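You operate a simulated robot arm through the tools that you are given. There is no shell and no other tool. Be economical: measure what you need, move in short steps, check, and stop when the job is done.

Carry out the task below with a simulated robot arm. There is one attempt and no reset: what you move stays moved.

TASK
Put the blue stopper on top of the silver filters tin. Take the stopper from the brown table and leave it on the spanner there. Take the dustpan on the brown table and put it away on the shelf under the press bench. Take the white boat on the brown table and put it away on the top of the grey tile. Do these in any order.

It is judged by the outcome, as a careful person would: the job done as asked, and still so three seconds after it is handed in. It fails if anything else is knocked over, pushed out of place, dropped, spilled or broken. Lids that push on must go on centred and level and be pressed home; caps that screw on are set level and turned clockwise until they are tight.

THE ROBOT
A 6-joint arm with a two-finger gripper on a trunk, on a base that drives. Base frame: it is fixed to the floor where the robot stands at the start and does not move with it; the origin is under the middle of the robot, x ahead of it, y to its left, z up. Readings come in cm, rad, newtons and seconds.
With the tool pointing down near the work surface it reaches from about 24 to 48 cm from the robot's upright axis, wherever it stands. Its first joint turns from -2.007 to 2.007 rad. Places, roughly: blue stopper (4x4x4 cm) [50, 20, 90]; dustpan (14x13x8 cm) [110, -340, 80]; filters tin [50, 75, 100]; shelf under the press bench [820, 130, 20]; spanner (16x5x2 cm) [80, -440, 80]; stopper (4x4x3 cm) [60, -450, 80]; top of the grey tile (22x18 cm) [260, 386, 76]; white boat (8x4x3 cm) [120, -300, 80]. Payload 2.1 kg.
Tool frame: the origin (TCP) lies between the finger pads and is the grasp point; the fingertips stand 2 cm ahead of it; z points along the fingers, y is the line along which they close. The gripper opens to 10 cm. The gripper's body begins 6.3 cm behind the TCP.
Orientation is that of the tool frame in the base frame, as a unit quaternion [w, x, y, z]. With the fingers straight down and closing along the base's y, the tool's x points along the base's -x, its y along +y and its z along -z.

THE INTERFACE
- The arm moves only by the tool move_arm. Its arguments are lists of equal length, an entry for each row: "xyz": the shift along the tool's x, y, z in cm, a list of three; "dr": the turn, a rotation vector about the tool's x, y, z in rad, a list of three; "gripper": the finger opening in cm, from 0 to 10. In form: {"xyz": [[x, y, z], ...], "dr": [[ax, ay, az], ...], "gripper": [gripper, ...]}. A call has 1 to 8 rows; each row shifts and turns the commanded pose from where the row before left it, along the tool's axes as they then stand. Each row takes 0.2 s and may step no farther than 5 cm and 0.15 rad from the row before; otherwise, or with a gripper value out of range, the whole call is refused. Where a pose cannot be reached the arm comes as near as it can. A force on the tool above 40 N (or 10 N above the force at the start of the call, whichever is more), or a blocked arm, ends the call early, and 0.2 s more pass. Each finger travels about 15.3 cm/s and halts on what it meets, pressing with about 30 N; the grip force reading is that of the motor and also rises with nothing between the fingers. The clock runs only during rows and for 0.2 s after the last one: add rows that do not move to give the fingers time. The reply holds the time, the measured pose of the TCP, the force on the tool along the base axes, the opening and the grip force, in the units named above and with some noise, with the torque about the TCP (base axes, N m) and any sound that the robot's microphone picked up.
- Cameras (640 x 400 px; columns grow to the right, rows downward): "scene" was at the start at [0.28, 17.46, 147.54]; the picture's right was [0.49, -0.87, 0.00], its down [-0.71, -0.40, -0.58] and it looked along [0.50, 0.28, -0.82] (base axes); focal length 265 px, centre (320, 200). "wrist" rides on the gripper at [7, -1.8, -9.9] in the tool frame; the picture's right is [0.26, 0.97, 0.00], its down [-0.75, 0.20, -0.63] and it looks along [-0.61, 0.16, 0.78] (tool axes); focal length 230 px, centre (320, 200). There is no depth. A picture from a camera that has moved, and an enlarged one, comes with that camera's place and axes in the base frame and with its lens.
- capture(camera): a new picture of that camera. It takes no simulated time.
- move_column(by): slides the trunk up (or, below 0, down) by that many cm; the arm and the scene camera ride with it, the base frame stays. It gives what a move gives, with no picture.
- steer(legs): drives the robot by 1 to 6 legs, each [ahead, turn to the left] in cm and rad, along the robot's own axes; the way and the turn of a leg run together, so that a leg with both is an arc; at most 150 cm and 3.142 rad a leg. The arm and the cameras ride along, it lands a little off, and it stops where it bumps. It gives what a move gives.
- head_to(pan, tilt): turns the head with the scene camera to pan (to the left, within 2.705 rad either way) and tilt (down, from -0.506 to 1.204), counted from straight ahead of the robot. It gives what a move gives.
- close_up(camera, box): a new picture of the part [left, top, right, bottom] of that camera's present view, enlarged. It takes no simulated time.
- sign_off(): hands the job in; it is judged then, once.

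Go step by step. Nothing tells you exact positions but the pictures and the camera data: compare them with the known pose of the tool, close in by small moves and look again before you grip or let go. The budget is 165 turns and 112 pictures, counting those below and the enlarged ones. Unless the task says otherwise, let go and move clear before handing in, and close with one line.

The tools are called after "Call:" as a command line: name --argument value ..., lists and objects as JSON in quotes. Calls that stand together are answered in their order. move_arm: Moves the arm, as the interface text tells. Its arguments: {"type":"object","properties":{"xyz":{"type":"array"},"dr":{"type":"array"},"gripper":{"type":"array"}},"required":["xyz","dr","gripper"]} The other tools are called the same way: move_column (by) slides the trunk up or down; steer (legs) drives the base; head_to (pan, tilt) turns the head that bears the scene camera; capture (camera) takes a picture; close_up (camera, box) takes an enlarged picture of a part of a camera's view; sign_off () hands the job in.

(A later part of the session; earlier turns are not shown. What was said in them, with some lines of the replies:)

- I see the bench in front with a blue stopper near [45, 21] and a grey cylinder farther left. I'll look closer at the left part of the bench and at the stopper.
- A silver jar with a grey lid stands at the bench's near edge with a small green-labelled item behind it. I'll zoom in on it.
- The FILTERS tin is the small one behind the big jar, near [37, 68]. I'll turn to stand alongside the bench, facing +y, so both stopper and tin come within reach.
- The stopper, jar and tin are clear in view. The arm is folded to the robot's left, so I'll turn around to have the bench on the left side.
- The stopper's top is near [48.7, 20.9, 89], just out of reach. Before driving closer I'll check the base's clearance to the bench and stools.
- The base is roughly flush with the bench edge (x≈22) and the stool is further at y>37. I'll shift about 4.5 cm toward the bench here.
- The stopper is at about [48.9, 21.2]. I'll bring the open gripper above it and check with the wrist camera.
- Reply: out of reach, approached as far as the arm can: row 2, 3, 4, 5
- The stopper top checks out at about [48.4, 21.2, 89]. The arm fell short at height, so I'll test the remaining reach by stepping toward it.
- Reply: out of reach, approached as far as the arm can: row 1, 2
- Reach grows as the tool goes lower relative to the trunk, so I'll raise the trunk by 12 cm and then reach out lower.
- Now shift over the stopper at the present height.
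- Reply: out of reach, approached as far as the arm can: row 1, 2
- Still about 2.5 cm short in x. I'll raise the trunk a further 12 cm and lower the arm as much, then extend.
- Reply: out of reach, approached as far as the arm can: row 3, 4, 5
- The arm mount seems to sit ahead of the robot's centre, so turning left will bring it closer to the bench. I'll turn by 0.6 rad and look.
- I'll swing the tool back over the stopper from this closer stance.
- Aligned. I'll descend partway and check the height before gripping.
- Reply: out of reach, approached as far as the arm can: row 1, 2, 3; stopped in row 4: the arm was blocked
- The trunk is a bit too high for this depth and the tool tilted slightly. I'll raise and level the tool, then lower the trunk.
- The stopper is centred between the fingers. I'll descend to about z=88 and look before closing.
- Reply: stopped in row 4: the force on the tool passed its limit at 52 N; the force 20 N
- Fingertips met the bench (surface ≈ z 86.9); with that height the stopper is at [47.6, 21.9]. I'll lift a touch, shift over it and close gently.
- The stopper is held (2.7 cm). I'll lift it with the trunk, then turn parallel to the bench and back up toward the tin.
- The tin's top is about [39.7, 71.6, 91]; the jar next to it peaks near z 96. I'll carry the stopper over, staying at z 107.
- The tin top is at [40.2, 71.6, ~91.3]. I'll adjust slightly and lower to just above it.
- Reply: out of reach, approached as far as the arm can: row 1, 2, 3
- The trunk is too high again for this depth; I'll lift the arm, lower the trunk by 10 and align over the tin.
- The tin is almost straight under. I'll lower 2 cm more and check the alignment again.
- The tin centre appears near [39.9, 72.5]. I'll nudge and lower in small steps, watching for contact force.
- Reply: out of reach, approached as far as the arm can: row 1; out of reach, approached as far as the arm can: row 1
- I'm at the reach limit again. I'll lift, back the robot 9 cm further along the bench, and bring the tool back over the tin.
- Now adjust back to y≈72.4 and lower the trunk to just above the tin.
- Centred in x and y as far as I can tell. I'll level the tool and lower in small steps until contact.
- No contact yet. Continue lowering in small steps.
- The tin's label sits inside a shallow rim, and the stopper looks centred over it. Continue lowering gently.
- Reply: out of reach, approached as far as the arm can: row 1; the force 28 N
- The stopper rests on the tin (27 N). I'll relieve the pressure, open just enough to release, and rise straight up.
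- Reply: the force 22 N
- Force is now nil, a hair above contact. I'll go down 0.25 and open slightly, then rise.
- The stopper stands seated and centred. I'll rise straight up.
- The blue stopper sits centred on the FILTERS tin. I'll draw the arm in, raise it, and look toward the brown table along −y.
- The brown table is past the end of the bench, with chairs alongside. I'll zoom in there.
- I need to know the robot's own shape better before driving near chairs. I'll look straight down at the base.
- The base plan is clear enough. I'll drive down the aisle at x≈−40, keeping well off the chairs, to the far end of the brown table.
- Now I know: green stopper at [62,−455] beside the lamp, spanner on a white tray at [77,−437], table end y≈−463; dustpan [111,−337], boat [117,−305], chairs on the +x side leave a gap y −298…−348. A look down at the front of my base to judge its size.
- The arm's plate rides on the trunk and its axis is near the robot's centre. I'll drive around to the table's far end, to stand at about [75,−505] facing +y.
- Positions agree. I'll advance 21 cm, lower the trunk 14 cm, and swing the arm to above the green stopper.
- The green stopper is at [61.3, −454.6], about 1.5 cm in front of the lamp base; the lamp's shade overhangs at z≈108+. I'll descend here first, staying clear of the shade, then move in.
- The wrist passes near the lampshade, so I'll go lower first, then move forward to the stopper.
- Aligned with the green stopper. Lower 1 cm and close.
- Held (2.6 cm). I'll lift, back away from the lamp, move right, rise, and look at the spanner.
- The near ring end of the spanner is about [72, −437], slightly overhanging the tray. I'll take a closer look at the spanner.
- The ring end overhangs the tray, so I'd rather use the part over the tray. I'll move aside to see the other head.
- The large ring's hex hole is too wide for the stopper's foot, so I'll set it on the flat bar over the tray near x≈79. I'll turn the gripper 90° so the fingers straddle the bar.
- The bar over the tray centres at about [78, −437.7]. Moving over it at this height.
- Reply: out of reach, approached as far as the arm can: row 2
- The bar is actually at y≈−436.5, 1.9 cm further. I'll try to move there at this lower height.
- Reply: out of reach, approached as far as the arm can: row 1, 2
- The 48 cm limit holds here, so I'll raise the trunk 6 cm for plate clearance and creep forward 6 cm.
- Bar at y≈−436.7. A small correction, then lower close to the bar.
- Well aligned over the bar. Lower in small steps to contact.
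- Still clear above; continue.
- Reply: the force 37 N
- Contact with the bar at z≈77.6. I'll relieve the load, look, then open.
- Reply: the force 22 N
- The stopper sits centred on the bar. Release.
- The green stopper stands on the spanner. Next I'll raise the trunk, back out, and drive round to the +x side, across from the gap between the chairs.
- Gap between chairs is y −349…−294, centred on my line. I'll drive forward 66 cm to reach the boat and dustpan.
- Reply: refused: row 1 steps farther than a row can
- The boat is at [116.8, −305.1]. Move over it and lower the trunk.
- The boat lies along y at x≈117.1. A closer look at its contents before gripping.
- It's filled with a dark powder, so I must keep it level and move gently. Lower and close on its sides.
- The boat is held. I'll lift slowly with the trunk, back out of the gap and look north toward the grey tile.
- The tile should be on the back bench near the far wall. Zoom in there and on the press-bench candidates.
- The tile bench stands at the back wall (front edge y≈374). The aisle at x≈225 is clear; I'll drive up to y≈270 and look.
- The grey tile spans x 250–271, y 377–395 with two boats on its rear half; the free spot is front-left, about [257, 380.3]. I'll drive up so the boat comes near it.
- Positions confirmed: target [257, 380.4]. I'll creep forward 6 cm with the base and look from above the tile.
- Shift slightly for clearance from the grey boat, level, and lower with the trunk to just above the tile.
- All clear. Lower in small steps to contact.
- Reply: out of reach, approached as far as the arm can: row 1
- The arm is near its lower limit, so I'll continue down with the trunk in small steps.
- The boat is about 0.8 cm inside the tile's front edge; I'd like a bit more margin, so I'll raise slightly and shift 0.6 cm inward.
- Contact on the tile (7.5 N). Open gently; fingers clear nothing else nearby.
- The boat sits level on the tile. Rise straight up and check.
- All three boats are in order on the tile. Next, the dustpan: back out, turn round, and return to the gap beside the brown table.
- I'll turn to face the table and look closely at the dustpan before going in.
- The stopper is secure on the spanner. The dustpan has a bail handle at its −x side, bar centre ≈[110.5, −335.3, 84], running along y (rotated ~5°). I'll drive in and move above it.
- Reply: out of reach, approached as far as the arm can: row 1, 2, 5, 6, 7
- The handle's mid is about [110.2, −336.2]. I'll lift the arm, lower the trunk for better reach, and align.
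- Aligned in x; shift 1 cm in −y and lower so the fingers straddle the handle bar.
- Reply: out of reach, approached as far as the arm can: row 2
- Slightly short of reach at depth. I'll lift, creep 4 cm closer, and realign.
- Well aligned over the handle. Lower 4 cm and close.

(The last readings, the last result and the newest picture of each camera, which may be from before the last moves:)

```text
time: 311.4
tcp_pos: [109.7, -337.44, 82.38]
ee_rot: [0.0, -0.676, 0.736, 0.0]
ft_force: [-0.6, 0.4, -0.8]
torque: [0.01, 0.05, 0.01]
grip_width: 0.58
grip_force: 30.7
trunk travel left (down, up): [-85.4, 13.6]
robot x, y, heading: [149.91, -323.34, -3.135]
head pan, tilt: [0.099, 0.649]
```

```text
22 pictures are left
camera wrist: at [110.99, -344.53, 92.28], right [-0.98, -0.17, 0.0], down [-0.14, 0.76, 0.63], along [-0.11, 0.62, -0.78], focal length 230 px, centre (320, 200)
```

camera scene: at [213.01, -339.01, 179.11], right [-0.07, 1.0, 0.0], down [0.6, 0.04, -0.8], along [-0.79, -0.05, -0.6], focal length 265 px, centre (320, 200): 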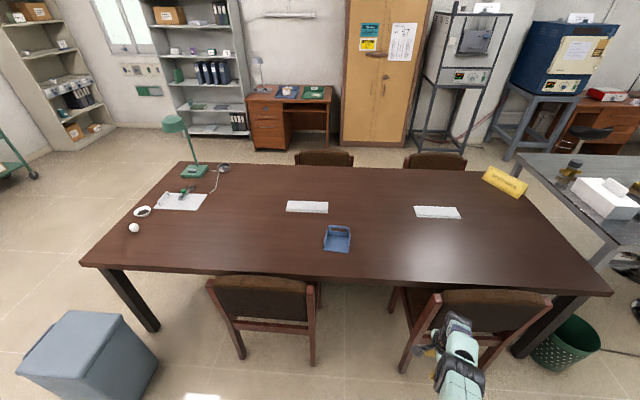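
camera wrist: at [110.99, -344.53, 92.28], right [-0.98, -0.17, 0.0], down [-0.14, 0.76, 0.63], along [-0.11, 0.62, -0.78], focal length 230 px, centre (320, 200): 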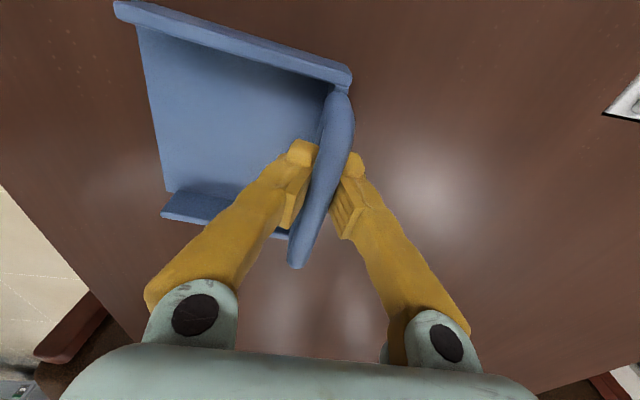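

Gripped at 0.58 cm (30 N). I'll lift a little with the trunk and check that the pan comes up level.

Call:
move_column --by 4

Call:
capture --camera "wrist"

```text
time: 312.2
tcp_pos: [109.74, -337.5, 86.35]
ee_rot: [0.0, -0.676, 0.737, 0.0]
ft_force: [0.0, 0.4, -1.2]
torque: [-0.03, 0.04, -0.02]
grip_width: 0.58
grip_force: 30.4
trunk travel left (down, up): [-89.4, 9.6]
robot x, y, heading: [149.78, -323.09, -3.131]
head pan, tilt: [0.099, 0.649]
```

```text
21 pictures are left
camera wrist: at [110.98, -344.53, 96.28], right [-0.98, -0.17, 0.0], down [-0.14, 0.76, 0.63], along [-0.11, 0.62, -0.78], focal length 230 px, centre (320, 200)
```

wrist: 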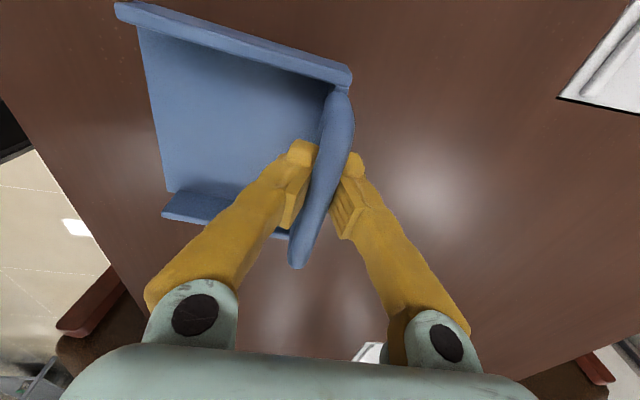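

The pan lifts level. Raise it, back out of the gap, and look toward the press bench at [820, 130].

Call:
move_column --by 9

Call:
steer --legs '[[-75, 0], [0, -1.57]]'

Call:
head_to --pan -0.9 --tilt 0.25

Call:
capture --camera "scene"

```text
time: 313.4
tcp_pos: [109.67, -337.47, 95.36]
ee_rot: [-0.001, -0.676, 0.737, 0.0]
ft_force: [-0.1, 0.7, -1.1]
torque: [-0.04, 0.05, -0.02]
grip_width: 0.6
grip_force: 29.7
trunk travel left (down, up): [-98.4, 0.6]
robot x, y, heading: [150.42, -323.2, -3.135]
head pan, tilt: [0.099, 0.649]
```

```text
time: 321.4
tcp_pos: [211.74, -282.76, 95.38]
ee_rot: [0.0, 0.056, 0.998, 0.0]
ft_force: [0.5, -0.4, -0.5]
torque: [0.03, -0.01, -0.02]
grip_width: 0.58
grip_force: 29.9
trunk travel left (down, up): [-98.4, 0.6]
robot x, y, heading: [224.65, -323.43, 1.55]
head pan, tilt: [0.099, 0.649]
```

```text
time: 322.6
tcp_pos: [211.65, -282.88, 95.35]
ee_rot: [0.0, 0.056, 0.998, -0.001]
ft_force: [0.4, 0.3, -2.1]
torque: [0.06, -0.01, 0.03]
grip_width: 0.59
grip_force: 30.2
trunk travel left (down, up): [-98.4, 0.6]
robot x, y, heading: [225.06, -323.42, 1.549]
head pan, tilt: [-0.901, 0.25]
```

```text
20 pictures are left
camera scene: at [218.11, -323.42, 182.76], right [0.6, -0.8, 0.0], down [-0.2, -0.15, -0.97], along [0.77, 0.59, -0.25], focal length 265 px, centre (320, 200)
```

scene: 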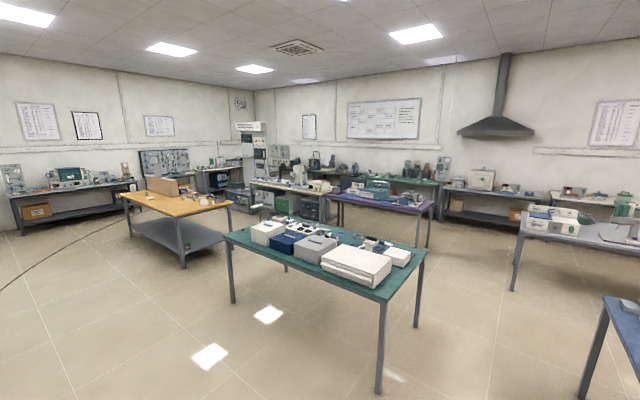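

The press bench should be around the picture's centre. Zoom there.

Call:
close_up --camera "scene" --box '[240, 130, 460, 260]'

```text
2.91 times, centred on (350, 195) of scene
camera zoom: at [218.11, -323.42, 182.76], right [0.6, -0.8, 0.0], down [-0.2, -0.15, -0.97], along [0.77, 0.59, -0.25], focal length 770 px, centre (233, 214)
```

zoom: 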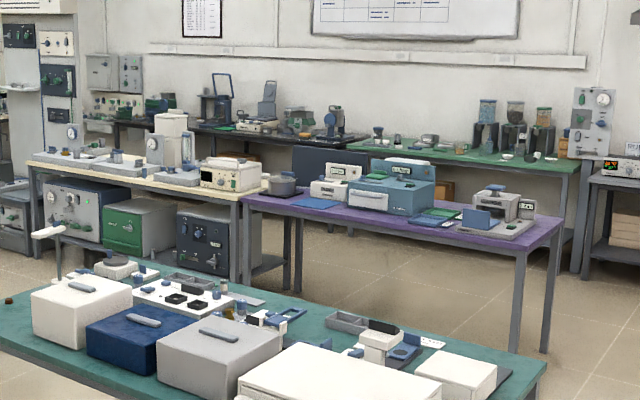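

The press bench is the black-topped bench along the far wall (front x≈785), behind the cream/purple island. Clear corridor: along y≈−323, then y≈−280 past the island's end. Driving there.

Call:
steer --legs '[[0, -1.549], [150, 0], [80, 0], [0, 0.337], [126, 0], [0, -0.337]]'

Call:
head_to --pan 0.4 --tilt 0.35

Call:
capture --camera "scene"

```text
time: 345.8
tcp_pos: [614.46, -269.57, 95.31]
ee_rot: [0.0, 0.738, 0.675, 0.0]
ft_force: [0.1, 0.1, -0.4]
torque: [0.05, -0.05, -0.02]
grip_width: 0.57
grip_force: 30.2
trunk travel left (down, up): [-98.4, 0.6]
robot x, y, heading: [574.41, -283.58, 0.001]
head pan, tilt: [-0.901, 0.25]
```

```text
time: 347.3
tcp_pos: [614.51, -269.57, 95.28]
ee_rot: [0.0, 0.738, 0.675, 0.0]
ft_force: [1.4, -0.4, -0.9]
torque: [0.04, -0.05, -0.02]
grip_width: 0.61
grip_force: 29.9
trunk travel left (down, up): [-98.4, 0.6]
robot x, y, heading: [574.44, -283.8, -0.001]
head pan, tilt: [0.4, 0.351]
```

```text
18 pictures are left
camera scene: at [576.96, -266.09, 181.81], right [0.39, -0.92, 0.0], down [-0.32, -0.13, -0.94], along [0.87, 0.36, -0.34], focal length 265 px, centre (320, 200)
```

scene: 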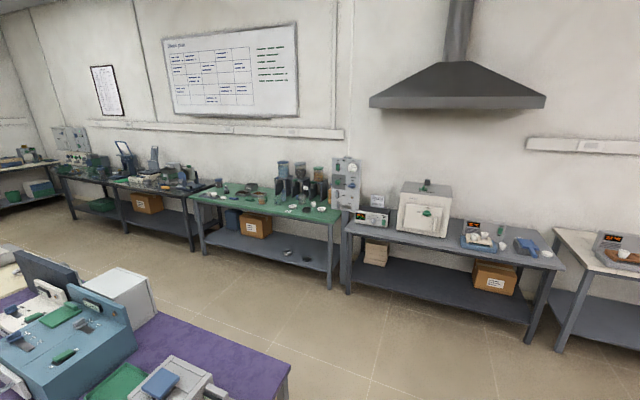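

Now into the aisle between island and wall benches: to x≈711, then north.

Call:
steer --legs '[[136, 0], [0, 1.571], [150, 0], [150, 0], [50, 0]]'

Call:
head_to --pan -0.75 --tilt 0.6

Call:
capture --camera "scene"

```text
time: 374.5
tcp_pos: [696.23, 105.42, 95.39]
ee_rot: [-0.001, 0.045, 0.999, 0.001]
ft_force: [-0.5, -0.3, -0.3]
torque: [0.03, 0.05, 0.01]
grip_width: 0.6
grip_force: 29.8
trunk travel left (down, up): [-98.4, 0.6]
robot x, y, heading: [710.28, 64.96, 1.573]
head pan, tilt: [0.4, 0.351]
```

```text
time: 375.9
tcp_pos: [696.14, 105.46, 95.28]
ee_rot: [0.0, 0.045, 0.999, 0.0]
ft_force: [0.3, 0.0, -0.8]
torque: [-0.01, 0.01, 0.0]
grip_width: 0.59
grip_force: 29.2
trunk travel left (down, up): [-98.4, 0.6]
robot x, y, heading: [710.4, 65.56, 1.572]
head pan, tilt: [-0.75, 0.6]
```

```text
17 pictures are left
camera scene: at [702.18, 65.66, 179.54], right [0.73, -0.68, 0.0], down [-0.39, -0.41, -0.83], along [0.56, 0.6, -0.56], focal length 265 px, centre (320, 200)
```

scene: 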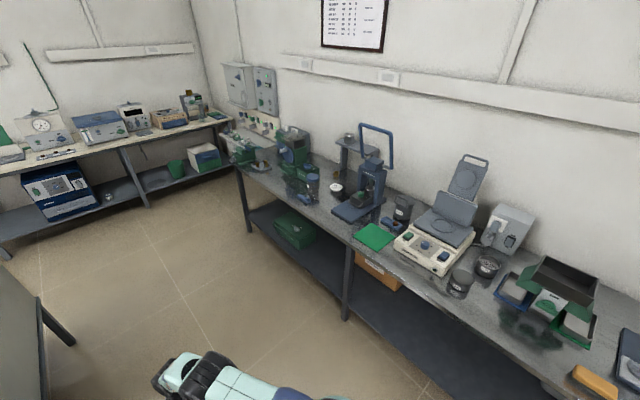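

The press bench (legs at y≈7, 134, 264; front x≈790) has a shelf with a brown box near y≈130 and a green box near y≈215; the bay y 10–110 looks free. I'll turn to face it and look closely at the shelf.

Call:
steer --legs '[[0, -1.572]]'

Call:
move_arm --xyz '[[0, 0, -4], [0, 0, -4], [0, -4, 0], [0, -4, 0], [0, -3, 0], [-2, 0, 0], [-2, 0, 0], [0, 0, 0]]' --dr '[[0, 0, 0], [0, 0, 0], [0, 0, 0], [0, 0, 0], [0, 0, 0], [0, 0, 0], [0, 0, 0], [0, 0, 0]]' --gripper '[0.3, 0.3, 0.3, 0.3, 0.3, 0.3, 0.3, 0.3]'

Call:
move_column --by -50

Call:
head_to --pan -0.1 --tilt 0.75

Call:
capture --camera "scene"

```text
time: 380.1
tcp_pos: [750.29, 79.79, 95.45]
ee_rot: [0.0, 0.733, 0.68, 0.0]
ft_force: [1.0, -0.3, -1.2]
torque: [0.01, -0.03, 0.02]
grip_width: 0.62
grip_force: 29.4
trunk travel left (down, up): [-98.4, 0.6]
robot x, y, heading: [710.42, 65.16, 0.009]
head pan, tilt: [-0.75, 0.6]
```

```text
time: 381.9
tcp_pos: [738.96, 76.68, 103.45]
ee_rot: [0.0, 0.733, 0.68, 0.001]
ft_force: [1.2, -0.2, -0.6]
torque: [0.01, 0.02, 0.01]
grip_width: 0.58
grip_force: 29.6
trunk travel left (down, up): [-98.4, 0.6]
robot x, y, heading: [710.13, 65.34, 0.014]
head pan, tilt: [-0.75, 0.6]
```

```text
refused: -50 is not a number from -40 to 40
```

```text
time: 382.9
tcp_pos: [739.0, 76.62, 103.48]
ee_rot: [0.0, 0.733, 0.68, 0.0]
ft_force: [0.2, -0.8, -1.4]
torque: [0.01, -0.02, -0.03]
grip_width: 0.61
grip_force: 29.7
trunk travel left (down, up): [-98.4, 0.6]
robot x, y, heading: [709.98, 65.59, 0.009]
head pan, tilt: [-0.099, 0.75]
```

```text
16 pictures are left
camera scene: at [712.26, 78.31, 178.25], right [-0.09, -1.0, 0.0], down [-0.68, 0.06, -0.73], along [0.73, -0.06, -0.68], focal length 265 px, centre (320, 200)
```

scene: 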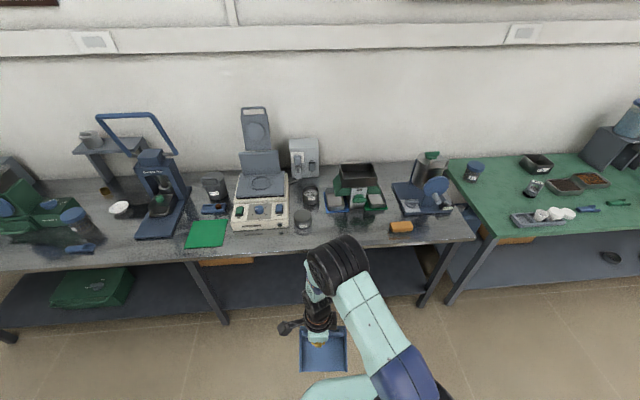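

The bay right of the mid leg is empty (shelf front x≈786, z≈20). I'll extend the arm straight ahead, then lower the trunk while still clear of the bench.

Call:
move_arm --xyz '[[-1.5, 4.2, 0], [-1.5, 4.2, 0], [-1.5, 4.2, 0], [-1.5, 4.2, 0], [0, 0, 0]]' --dr '[[0, 0, 0], [0, 0, 0], [0, 0, 0], [0, 0, 0], [0, 0, 0]]' --gripper '[0.3, 0.3, 0.3, 0.3, 0.3]'

Call:
move_column --by -40

Call:
move_column --by -30

Call:
head_to --pan 0.0 --tilt 0.5

Call:
capture --camera "scene"

Call:
capture --camera "wrist"

```text
time: 384.1
tcp_pos: [755.14, 69.33, 103.29]
ee_rot: [0.0, 0.733, 0.68, -0.001]
ft_force: [-0.2, -0.3, -0.5]
torque: [0.01, -0.02, 0.0]
grip_width: 0.59
grip_force: 29.6
trunk travel left (down, up): [-98.4, 0.6]
robot x, y, heading: [710.12, 65.19, 0.016]
head pan, tilt: [-0.099, 0.75]
```

```text
time: 388.0
tcp_pos: [755.23, 69.44, 63.38]
ee_rot: [0.0, 0.733, 0.68, 0.0]
ft_force: [0.2, 0.0, -0.6]
torque: [0.01, 0.02, -0.01]
grip_width: 0.62
grip_force: 29.7
trunk travel left (down, up): [-58.4, 40.6]
robot x, y, heading: [710.31, 65.14, 0.011]
head pan, tilt: [-0.099, 0.75]
```

```text
time: 391.0
tcp_pos: [755.26, 69.4, 33.42]
ee_rot: [0.0, 0.734, 0.68, 0.0]
ft_force: [-0.5, -0.1, -0.8]
torque: [0.02, 0.03, -0.04]
grip_width: 0.6
grip_force: 29.7
trunk travel left (down, up): [-28.4, 70.6]
robot x, y, heading: [710.06, 65.25, 0.013]
head pan, tilt: [-0.099, 0.75]
```

```text
time: 391.7
tcp_pos: [755.18, 69.45, 33.4]
ee_rot: [-0.001, 0.733, 0.68, 0.0]
ft_force: [-0.3, 0.0, -0.5]
torque: [0.02, -0.01, 0.01]
grip_width: 0.62
grip_force: 29.7
trunk travel left (down, up): [-28.4, 70.6]
robot x, y, heading: [710.04, 65.12, 0.016]
head pan, tilt: [0.0, 0.499]
```

```text
15 pictures are left
camera scene: at [713.11, 79.16, 110.44], right [0.01, -1.0, 0.0], down [-0.48, -0.01, -0.88], along [0.88, 0.01, -0.48], focal length 265 px, centre (320, 200)
```

scene: 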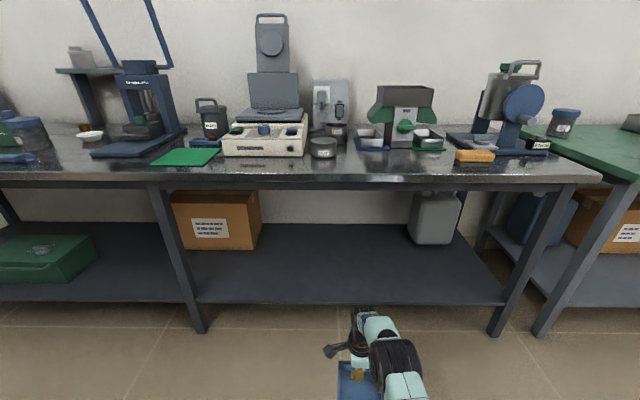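

```text
14 pictures are left
camera wrist: at [753.88, 76.55, 43.3], right [0.98, 0.19, 0.0], down [0.14, -0.76, 0.63], along [0.12, -0.62, -0.78], focal length 230 px, centre (320, 200)
```

wrist: 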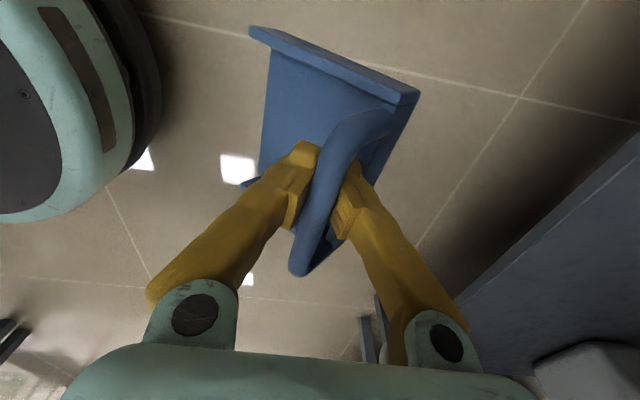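

The dustpan looks rotated in the grip compared to before. I'll zoom to check its attitude.

Call:
close_up --camera "wrist" --box '[220, 10, 460, 290]'

Call:
head_to --pan -0.15 --tilt 0.95

Call:
capture --camera "scene"

```text
1.43 times, centred on (340, 150) of wrist
camera zoom: at [753.88, 76.55, 43.3], right [0.98, 0.19, 0.0], down [0.14, -0.76, 0.63], along [0.12, -0.62, -0.78], focal length 329 px, centre (291, 271)
```

zoom: 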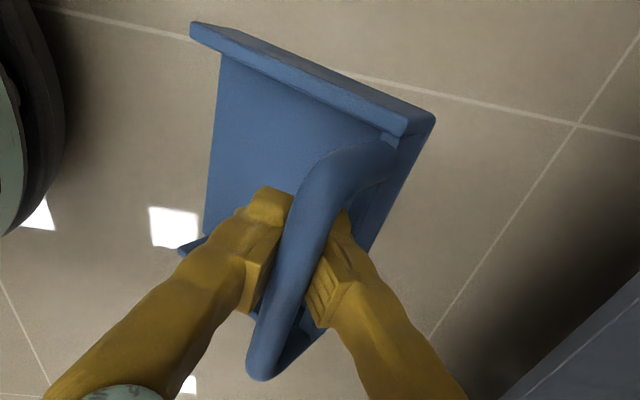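

```text
time: 392.6
tcp_pos: [755.17, 69.54, 33.41]
ee_rot: [0.001, 0.733, 0.68, -0.001]
ft_force: [-0.1, -0.2, -0.3]
torque: [0.0, 0.0, 0.03]
grip_width: 0.6
grip_force: 29.1
trunk travel left (down, up): [-28.4, 70.6]
robot x, y, heading: [710.13, 65.67, 0.011]
head pan, tilt: [-0.15, 0.949]
```

```text
12 pictures are left
camera scene: at [711.22, 78.05, 106.7], right [-0.14, -0.99, 0.0], down [-0.81, 0.11, -0.58], along [0.58, -0.08, -0.81], focal length 265 px, centre (320, 200)
```

scene: 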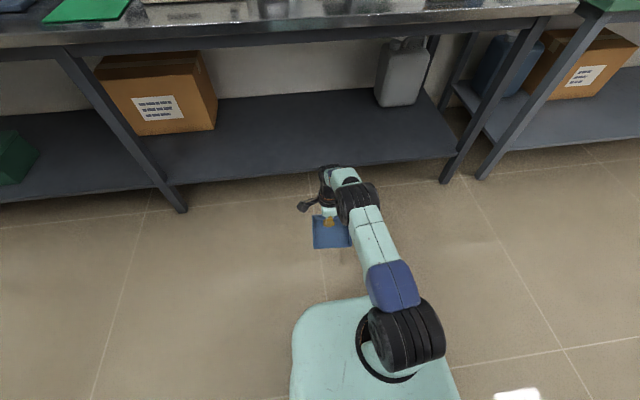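

The pan has sagged about 30° about its handle (lip down), which will level itself when set on the shelf. I'll raise to clear the shelf edge (z≈22, underside ≈74), then drive in 52 cm.

Call:
move_column --by 8

Call:
steer --legs '[[30, -0.01]]'

Call:
capture --camera "scene"

```text
time: 393.8
tcp_pos: [755.16, 69.3, 41.52]
ee_rot: [-0.001, 0.734, 0.679, 0.0]
ft_force: [-0.2, -1.0, 0.3]
torque: [0.03, 0.02, -0.04]
grip_width: 0.62
grip_force: 29.4
trunk travel left (down, up): [-36.4, 62.6]
robot x, y, heading: [710.19, 65.18, 0.012]
head pan, tilt: [-0.15, 0.949]
```

```text
time: 395.9
tcp_pos: [785.46, 69.03, 41.27]
ee_rot: [0.0, 0.738, 0.675, 0.0]
ft_force: [0.4, 0.7, -1.8]
torque: [0.03, -0.01, -0.03]
grip_width: 0.59
grip_force: 29.2
trunk travel left (down, up): [-36.4, 62.6]
robot x, y, heading: [740.46, 65.71, -0.001]
head pan, tilt: [-0.15, 0.949]
```

```text
11 pictures are left
camera scene: at [741.57, 78.25, 114.7], right [-0.15, -0.99, 0.0], down [-0.8, 0.12, -0.58], along [0.58, -0.09, -0.81], focal length 265 px, centre (320, 200)
```

scene: 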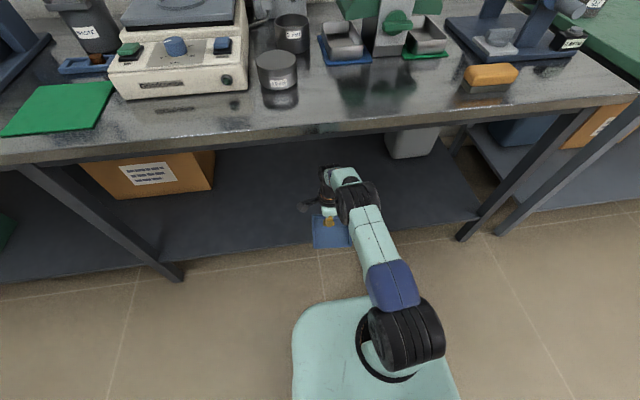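

Entering cleanly under the bench top. Forward another 21 cm.

Call:
steer --legs '[[21, 0]]'

Call:
capture --camera "wrist"

```text
time: 397.7
tcp_pos: [801.64, 68.16, 33.88]
ee_rot: [-0.108, 0.727, 0.666, -0.128]
ft_force: [0.1, 0.8, -1.2]
torque: [-0.05, 0.06, 0.0]
grip_width: 0.61
grip_force: 29.7
trunk travel left (down, up): [-36.4, 62.6]
robot x, y, heading: [761.31, 65.5, -0.003]
head pan, tilt: [-0.15, 0.949]
stopped in leg 1: the robot was blocked; the commanded pose is now the measured one
```

```text
10 pictures are left
camera wrist: at [803.68, 75.45, 43.58], right [0.93, 0.17, -0.33], down [0.33, -0.76, 0.56], along [-0.15, -0.63, -0.76], focal length 230 px, centre (320, 200)
```

wrist: 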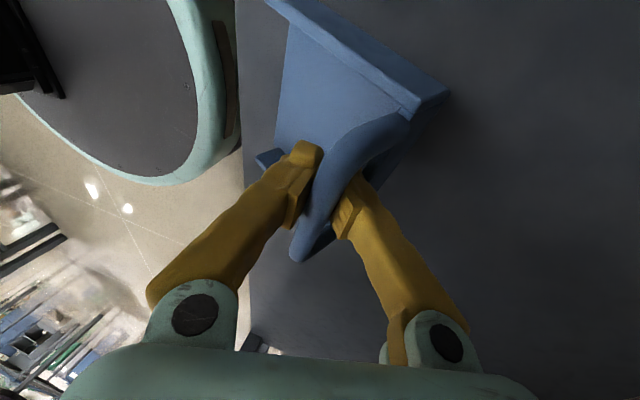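

The arm's elbow touched the bench edge and the hand was pushed into a slight tilt; nothing looks disturbed and the pan is over the shelf near its front edge. I'll drop the trunk 1 cm and reach 4 cm further in with the arm.

Call:
move_column --by -1

Call:
move_arm --xyz '[[0.12, 1.4, -0.5], [0.12, 1.4, -0.5], [0.1, 1.2, -0.4], [0, 0, 0]]' --dr '[[0, 0, 0], [0, 0, 0], [0, 0, 0], [0, 0, 0]]' --gripper '[0.3, 0.3, 0.3, 0.3]'

Call:
capture --camera "scene"

```text
time: 398.1
tcp_pos: [799.85, 68.43, 37.03]
ee_rot: [-0.061, 0.734, 0.672, -0.074]
ft_force: [-1.6, 0.0, 0.1]
torque: [0.0, -0.1, -0.02]
grip_width: 0.0
grip_force: 29.4
trunk travel left (down, up): [-35.6, 63.4]
robot x, y, heading: [761.32, 65.4, 0.001]
head pan, tilt: [-0.15, 0.949]
stopped: the arm was blocked; the commanded pose is now the measured one
```

```text
time: 399.1
tcp_pos: [802.25, 68.24, 36.58]
ee_rot: [-0.07, 0.733, 0.671, -0.085]
ft_force: [0.1, 0.3, -1.5]
torque: [-0.03, 0.02, 0.0]
grip_width: 0.61
grip_force: 30.3
out of reach, approached as far as the arm can: row 2, 3
trunk travel left (down, up): [-35.6, 63.4]
robot x, y, heading: [761.49, 65.27, -0.003]
head pan, tilt: [-0.15, 0.949]
```

```text
9 pictures are left
camera scene: at [762.45, 78.26, 113.97], right [-0.15, -0.99, 0.0], down [-0.8, 0.12, -0.58], along [0.58, -0.09, -0.81], focal length 265 px, centre (320, 200)
```

scene: 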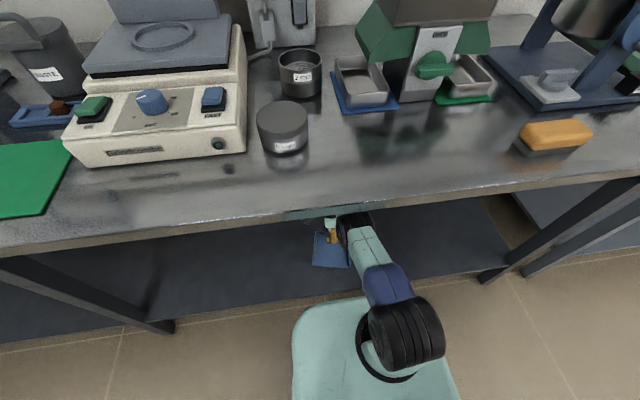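

The wrist housing is close under the bench edge. The pan is already over the shelf, so I'll try lowering the trunk slowly from here.

Call:
move_column --by -2

Call:
capture --camera "wrist"

```text
time: 399.8
tcp_pos: [802.33, 68.17, 34.56]
ee_rot: [-0.07, 0.733, 0.671, -0.086]
ft_force: [-0.2, 0.5, 0.0]
torque: [0.0, -0.03, 0.0]
grip_width: 0.62
grip_force: 29.8
trunk travel left (down, up): [-33.6, 65.4]
robot x, y, heading: [761.17, 65.87, 0.004]
head pan, tilt: [-0.15, 0.949]
```

```text
8 pictures are left
camera wrist: at [803.26, 75.59, 44.33], right [0.96, 0.17, -0.22], down [0.27, -0.76, 0.59], along [-0.06, -0.63, -0.77], focal length 230 px, centre (320, 200)
```

wrist: 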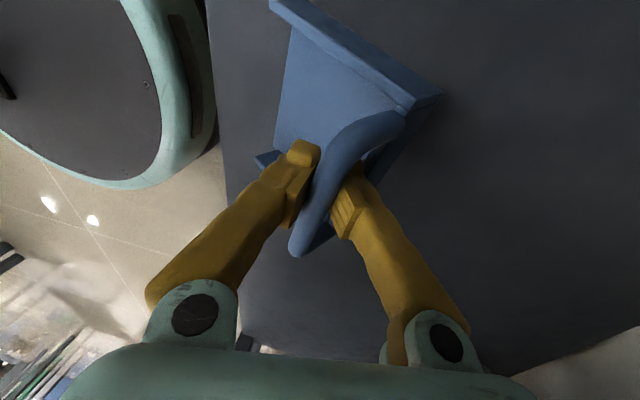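

It lowers freely now, and the pan is 3–5 cm inside the shelf edge. Continue lowering until the lip touches and the pan levels.

Call:
move_column --by -2

Call:
move_column --by -1.2

Call:
move_column --by -1

Call:
capture --camera "wrist"

```text
time: 400.5
tcp_pos: [802.3, 68.33, 32.4]
ee_rot: [-0.071, 0.734, 0.671, -0.084]
ft_force: [0.5, 0.6, -1.2]
torque: [0.0, 0.01, -0.01]
grip_width: 0.58
grip_force: 29.7
trunk travel left (down, up): [-31.6, 67.4]
robot x, y, heading: [761.18, 65.52, 0.005]
head pan, tilt: [-0.15, 0.949]
```

```text
time: 401.1
tcp_pos: [802.36, 68.45, 31.25]
ee_rot: [-0.07, 0.734, 0.67, -0.084]
ft_force: [0.4, -0.9, -0.6]
torque: [0.01, -0.06, 0.01]
grip_width: 0.58
grip_force: 30.2
trunk travel left (down, up): [-30.4, 68.6]
robot x, y, heading: [761.24, 65.5, 0.0]
head pan, tilt: [-0.15, 0.949]
```

```text
time: 401.6
tcp_pos: [802.25, 68.21, 30.38]
ee_rot: [-0.07, 0.733, 0.671, -0.084]
ft_force: [0.4, -1.1, -0.8]
torque: [-0.02, -0.01, -0.04]
grip_width: 0.57
grip_force: 29.7
trunk travel left (down, up): [-29.4, 69.6]
robot x, y, heading: [761.16, 65.44, -0.001]
head pan, tilt: [-0.15, 0.949]
```

```text
7 pictures are left
camera wrist: at [803.26, 75.59, 40.12], right [0.96, 0.17, -0.22], down [0.27, -0.76, 0.59], along [-0.06, -0.63, -0.77], focal length 230 px, centre (320, 200)
```

wrist: 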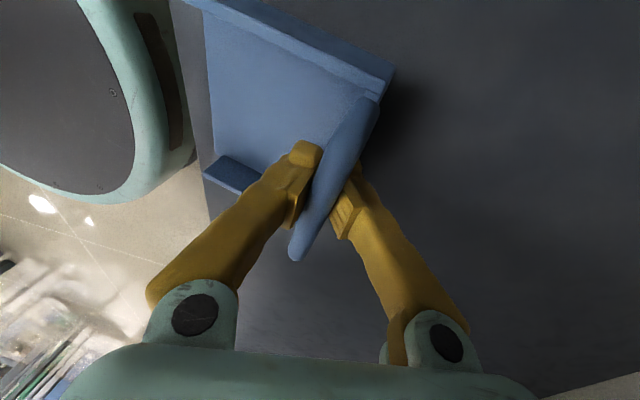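

The pan has levelled but its lip is right at the shelf's edge. Now that the arm is low, I'll drive forward 4 cm to slide it further in.

Call:
steer --legs '[[4, 0]]'

Call:
capture --camera "wrist"

```text
time: 402.5
tcp_pos: [806.34, 68.25, 30.29]
ee_rot: [-0.07, 0.733, 0.671, -0.085]
ft_force: [-0.7, 0.2, -1.1]
torque: [0.02, -0.09, -0.02]
grip_width: 0.6
grip_force: 30.3
trunk travel left (down, up): [-29.4, 69.6]
robot x, y, heading: [765.14, 65.5, -0.0]
head pan, tilt: [-0.15, 0.949]
```

```text
6 pictures are left
camera wrist: at [807.27, 75.6, 40.12], right [0.96, 0.17, -0.22], down [0.27, -0.76, 0.59], along [-0.06, -0.63, -0.77], focal length 230 px, centre (320, 200)
```

wrist: 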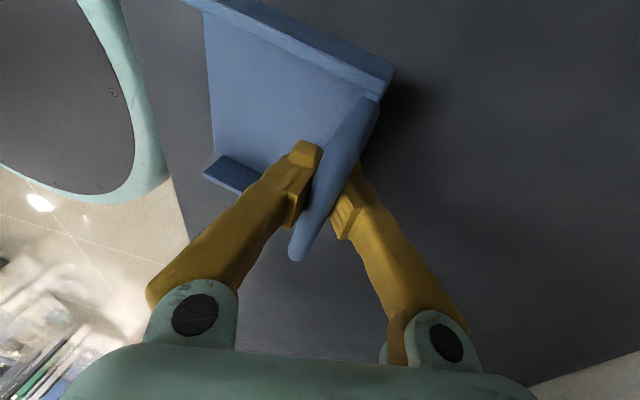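

Good: the lip is now about 4 cm inside. Lower the rest until it's flat on the shelf.

Call:
move_column --by -0.8

Call:
move_column --by -0.7

Call:
capture --camera "wrist"

```text
time: 403.1
tcp_pos: [806.26, 68.36, 29.41]
ee_rot: [-0.07, 0.733, 0.671, -0.085]
ft_force: [-0.9, 0.3, -1.3]
torque: [0.0, -0.06, 0.02]
grip_width: 0.62
grip_force: 30.1
trunk travel left (down, up): [-28.6, 70.4]
robot x, y, heading: [765.17, 65.51, -0.003]
head pan, tilt: [-0.15, 0.949]
```

```text
time: 403.6
tcp_pos: [806.22, 68.26, 28.74]
ee_rot: [-0.07, 0.733, 0.671, -0.086]
ft_force: [1.3, -0.5, 0.1]
torque: [-0.03, -0.01, 0.02]
grip_width: 0.59
grip_force: 29.4
trunk travel left (down, up): [-27.9, 71.1]
robot x, y, heading: [765.4, 65.27, -0.003]
head pan, tilt: [-0.15, 0.949]
```

```text
5 pictures are left
camera wrist: at [807.27, 75.6, 38.63], right [0.96, 0.17, -0.22], down [0.27, -0.76, 0.59], along [-0.06, -0.63, -0.77], focal length 230 px, centre (320, 200)
```

wrist: 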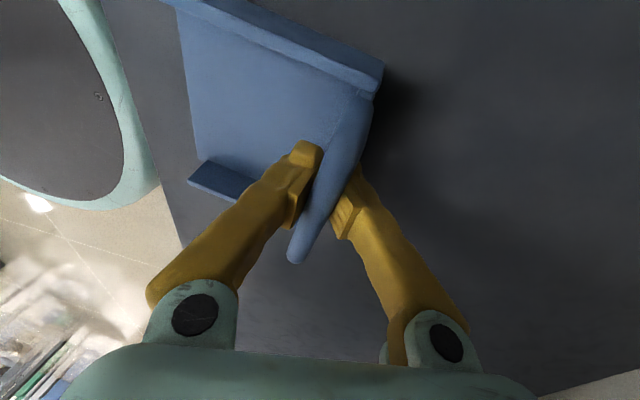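

Still levelling with no load. Continue lowering in small steps until there's support force.

Call:
move_column --by -0.6

Call:
move_column --by -0.5

Call:
move_column --by -0.4

```text
time: 404.2
tcp_pos: [806.32, 68.36, 28.28]
ee_rot: [-0.071, 0.734, 0.67, -0.085]
ft_force: [0.7, -0.4, -0.6]
torque: [0.01, 0.0, 0.0]
grip_width: 0.62
grip_force: 29.2
trunk travel left (down, up): [-27.3, 71.7]
robot x, y, heading: [765.37, 65.41, 0.001]
head pan, tilt: [-0.15, 0.949]
```

```text
time: 404.7
tcp_pos: [806.25, 68.24, 27.73]
ee_rot: [-0.071, 0.734, 0.671, -0.085]
ft_force: [-0.1, -0.2, -0.3]
torque: [-0.02, -0.01, 0.01]
grip_width: 0.58
grip_force: 29.6
trunk travel left (down, up): [-26.8, 72.2]
robot x, y, heading: [764.94, 65.43, -0.0]
head pan, tilt: [-0.15, 0.949]
```

```text
time: 405.3
tcp_pos: [806.39, 68.14, 27.3]
ee_rot: [-0.07, 0.733, 0.671, -0.085]
ft_force: [0.4, 1.4, -0.5]
torque: [0.0, -0.01, -0.01]
grip_width: 0.26
grip_force: 0.1
trunk travel left (down, up): [-26.4, 72.6]
robot x, y, heading: [765.48, 65.13, 0.0]
head pan, tilt: [-0.15, 0.949]
```

The grip just lost the handle (the pan came free). I'll look before moving.

Call:
capture --camera "wrist"

```text
4 pictures are left
camera wrist: at [807.26, 75.59, 37.13], right [0.96, 0.17, -0.22], down [0.27, -0.76, 0.59], along [-0.06, -0.63, -0.77], focal length 230 px, centre (320, 200)
```

wrist: 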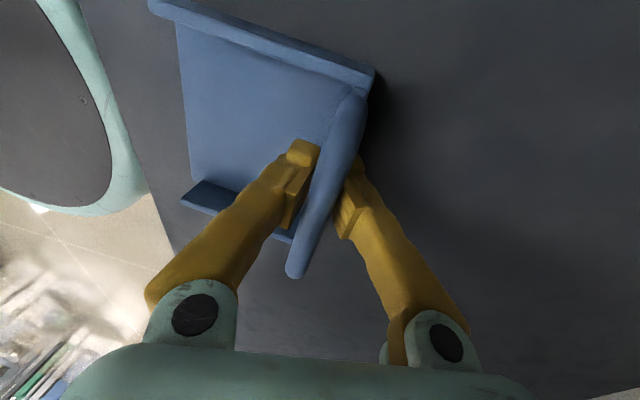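

The pan sits flat on the shelf with the handle between the fingers. Open and rise 6.5 cm.

Call:
move_arm --xyz '[[0, 0, 0], [0, 0, 0], [0, 0, 0]]' --dr '[[0, 0, 0], [0, 0, 0], [0, 0, 0]]' --gripper '[2, 4, 4]'

Call:
move_arm --xyz '[[0, 0, -2], [0, 0, -2], [0, 0, -2.3], [0, 0, 0]]' --dr '[[0, 0, 0], [0, 0, 0], [0, 0, 0], [0, 0, 0]]' --gripper '[4, 4, 4, 4]'

Call:
capture --camera "wrist"

```text
time: 406.1
tcp_pos: [806.27, 68.38, 27.31]
ee_rot: [-0.07, 0.733, 0.671, -0.084]
ft_force: [0.8, -0.1, 0.9]
torque: [-0.01, 0.02, -0.01]
grip_width: 3.99
grip_force: 0.0
trunk travel left (down, up): [-26.4, 72.6]
robot x, y, heading: [765.23, 65.51, -0.004]
head pan, tilt: [-0.15, 0.949]
```

```text
time: 407.1
tcp_pos: [807.81, 68.42, 33.42]
ee_rot: [-0.071, 0.733, 0.671, -0.085]
ft_force: [-0.1, 0.2, 0.3]
torque: [-0.01, 0.02, 0.02]
grip_width: 4.01
grip_force: 0.2
trunk travel left (down, up): [-26.4, 72.6]
robot x, y, heading: [765.16, 65.54, -0.006]
head pan, tilt: [-0.15, 0.949]
```

```text
3 pictures are left
camera wrist: at [808.62, 75.69, 43.24], right [0.96, 0.17, -0.22], down [0.27, -0.76, 0.59], along [-0.06, -0.63, -0.77], focal length 230 px, centre (320, 200)
```

wrist: 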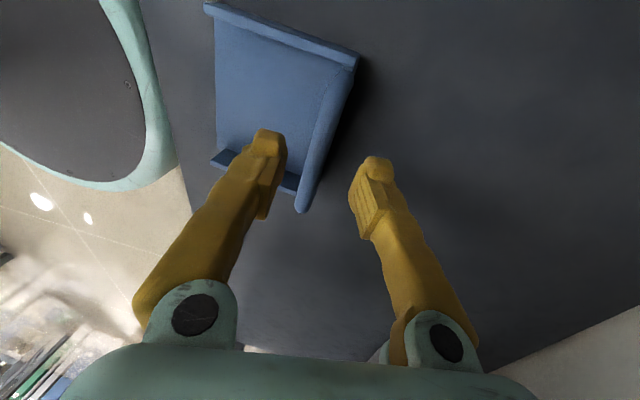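

The dustpan rests flat inside the shelf. I'll rise 1.7 cm more for clearance over its handle, then back straight out.

Call:
move_column --by 1.7

Call:
steer --legs '[[-30, 0], [-24, 0]]'

Call:
head_to --pan 0.0 --tilt 0.6

Call:
capture --camera "scene"

```text
time: 407.7
tcp_pos: [807.66, 68.39, 35.03]
ee_rot: [-0.07, 0.733, 0.671, -0.084]
ft_force: [-0.8, 0.5, -0.8]
torque: [-0.02, -0.01, 0.0]
grip_width: 3.95
grip_force: 0.0
trunk travel left (down, up): [-28.1, 70.9]
robot x, y, heading: [765.1, 65.27, -0.0]
head pan, tilt: [-0.15, 0.949]
```

```text
time: 411.1
tcp_pos: [753.66, 68.35, 35.06]
ee_rot: [-0.07, 0.734, 0.671, -0.085]
ft_force: [-0.3, -0.2, 0.1]
torque: [-0.01, 0.0, 0.04]
grip_width: 4.0
grip_force: 0.0
trunk travel left (down, up): [-28.1, 70.9]
robot x, y, heading: [711.24, 65.51, -0.001]
head pan, tilt: [-0.15, 0.949]
```

```text
time: 412.0
tcp_pos: [753.83, 68.39, 35.04]
ee_rot: [-0.071, 0.733, 0.671, -0.085]
ft_force: [0.0, 0.0, -0.7]
torque: [0.0, 0.01, -0.04]
grip_width: 4.01
grip_force: 0.1
trunk travel left (down, up): [-28.1, 70.9]
robot x, y, heading: [711.4, 65.4, -0.005]
head pan, tilt: [0.0, 0.6]
```

```text
2 pictures are left
camera scene: at [714.25, 79.34, 109.3], right [0.0, -1.0, 0.0], down [-0.57, 0.0, -0.82], along [0.82, 0.0, -0.57], focal length 265 px, centre (320, 200)
```

scene: 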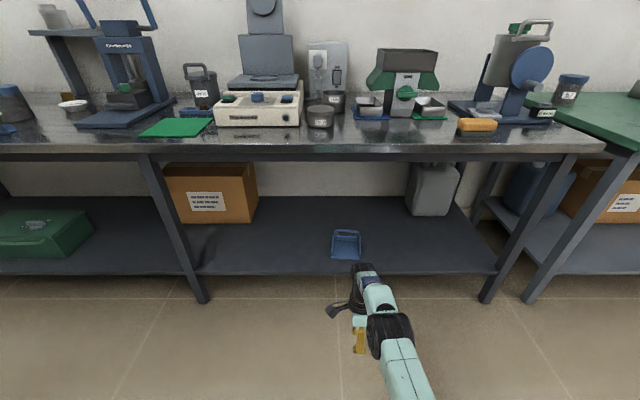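

The dustpan lies flat on the press bench's shelf and nothing else has moved. All three tasks are done and the arm is clear, so I'm handing in.

Call:
sign_off

```text
The job is handed in.
```

All of it is done and handed in: the blue stopper is on the filters tin, the green stopper is on the spanner, the white boat is on the grey tile, and the dustpan is on the shelf under the press bench. While I was putting the dustpan in, the arm bumped the press bench once; nothing looked moved in the picture I took afterwards.
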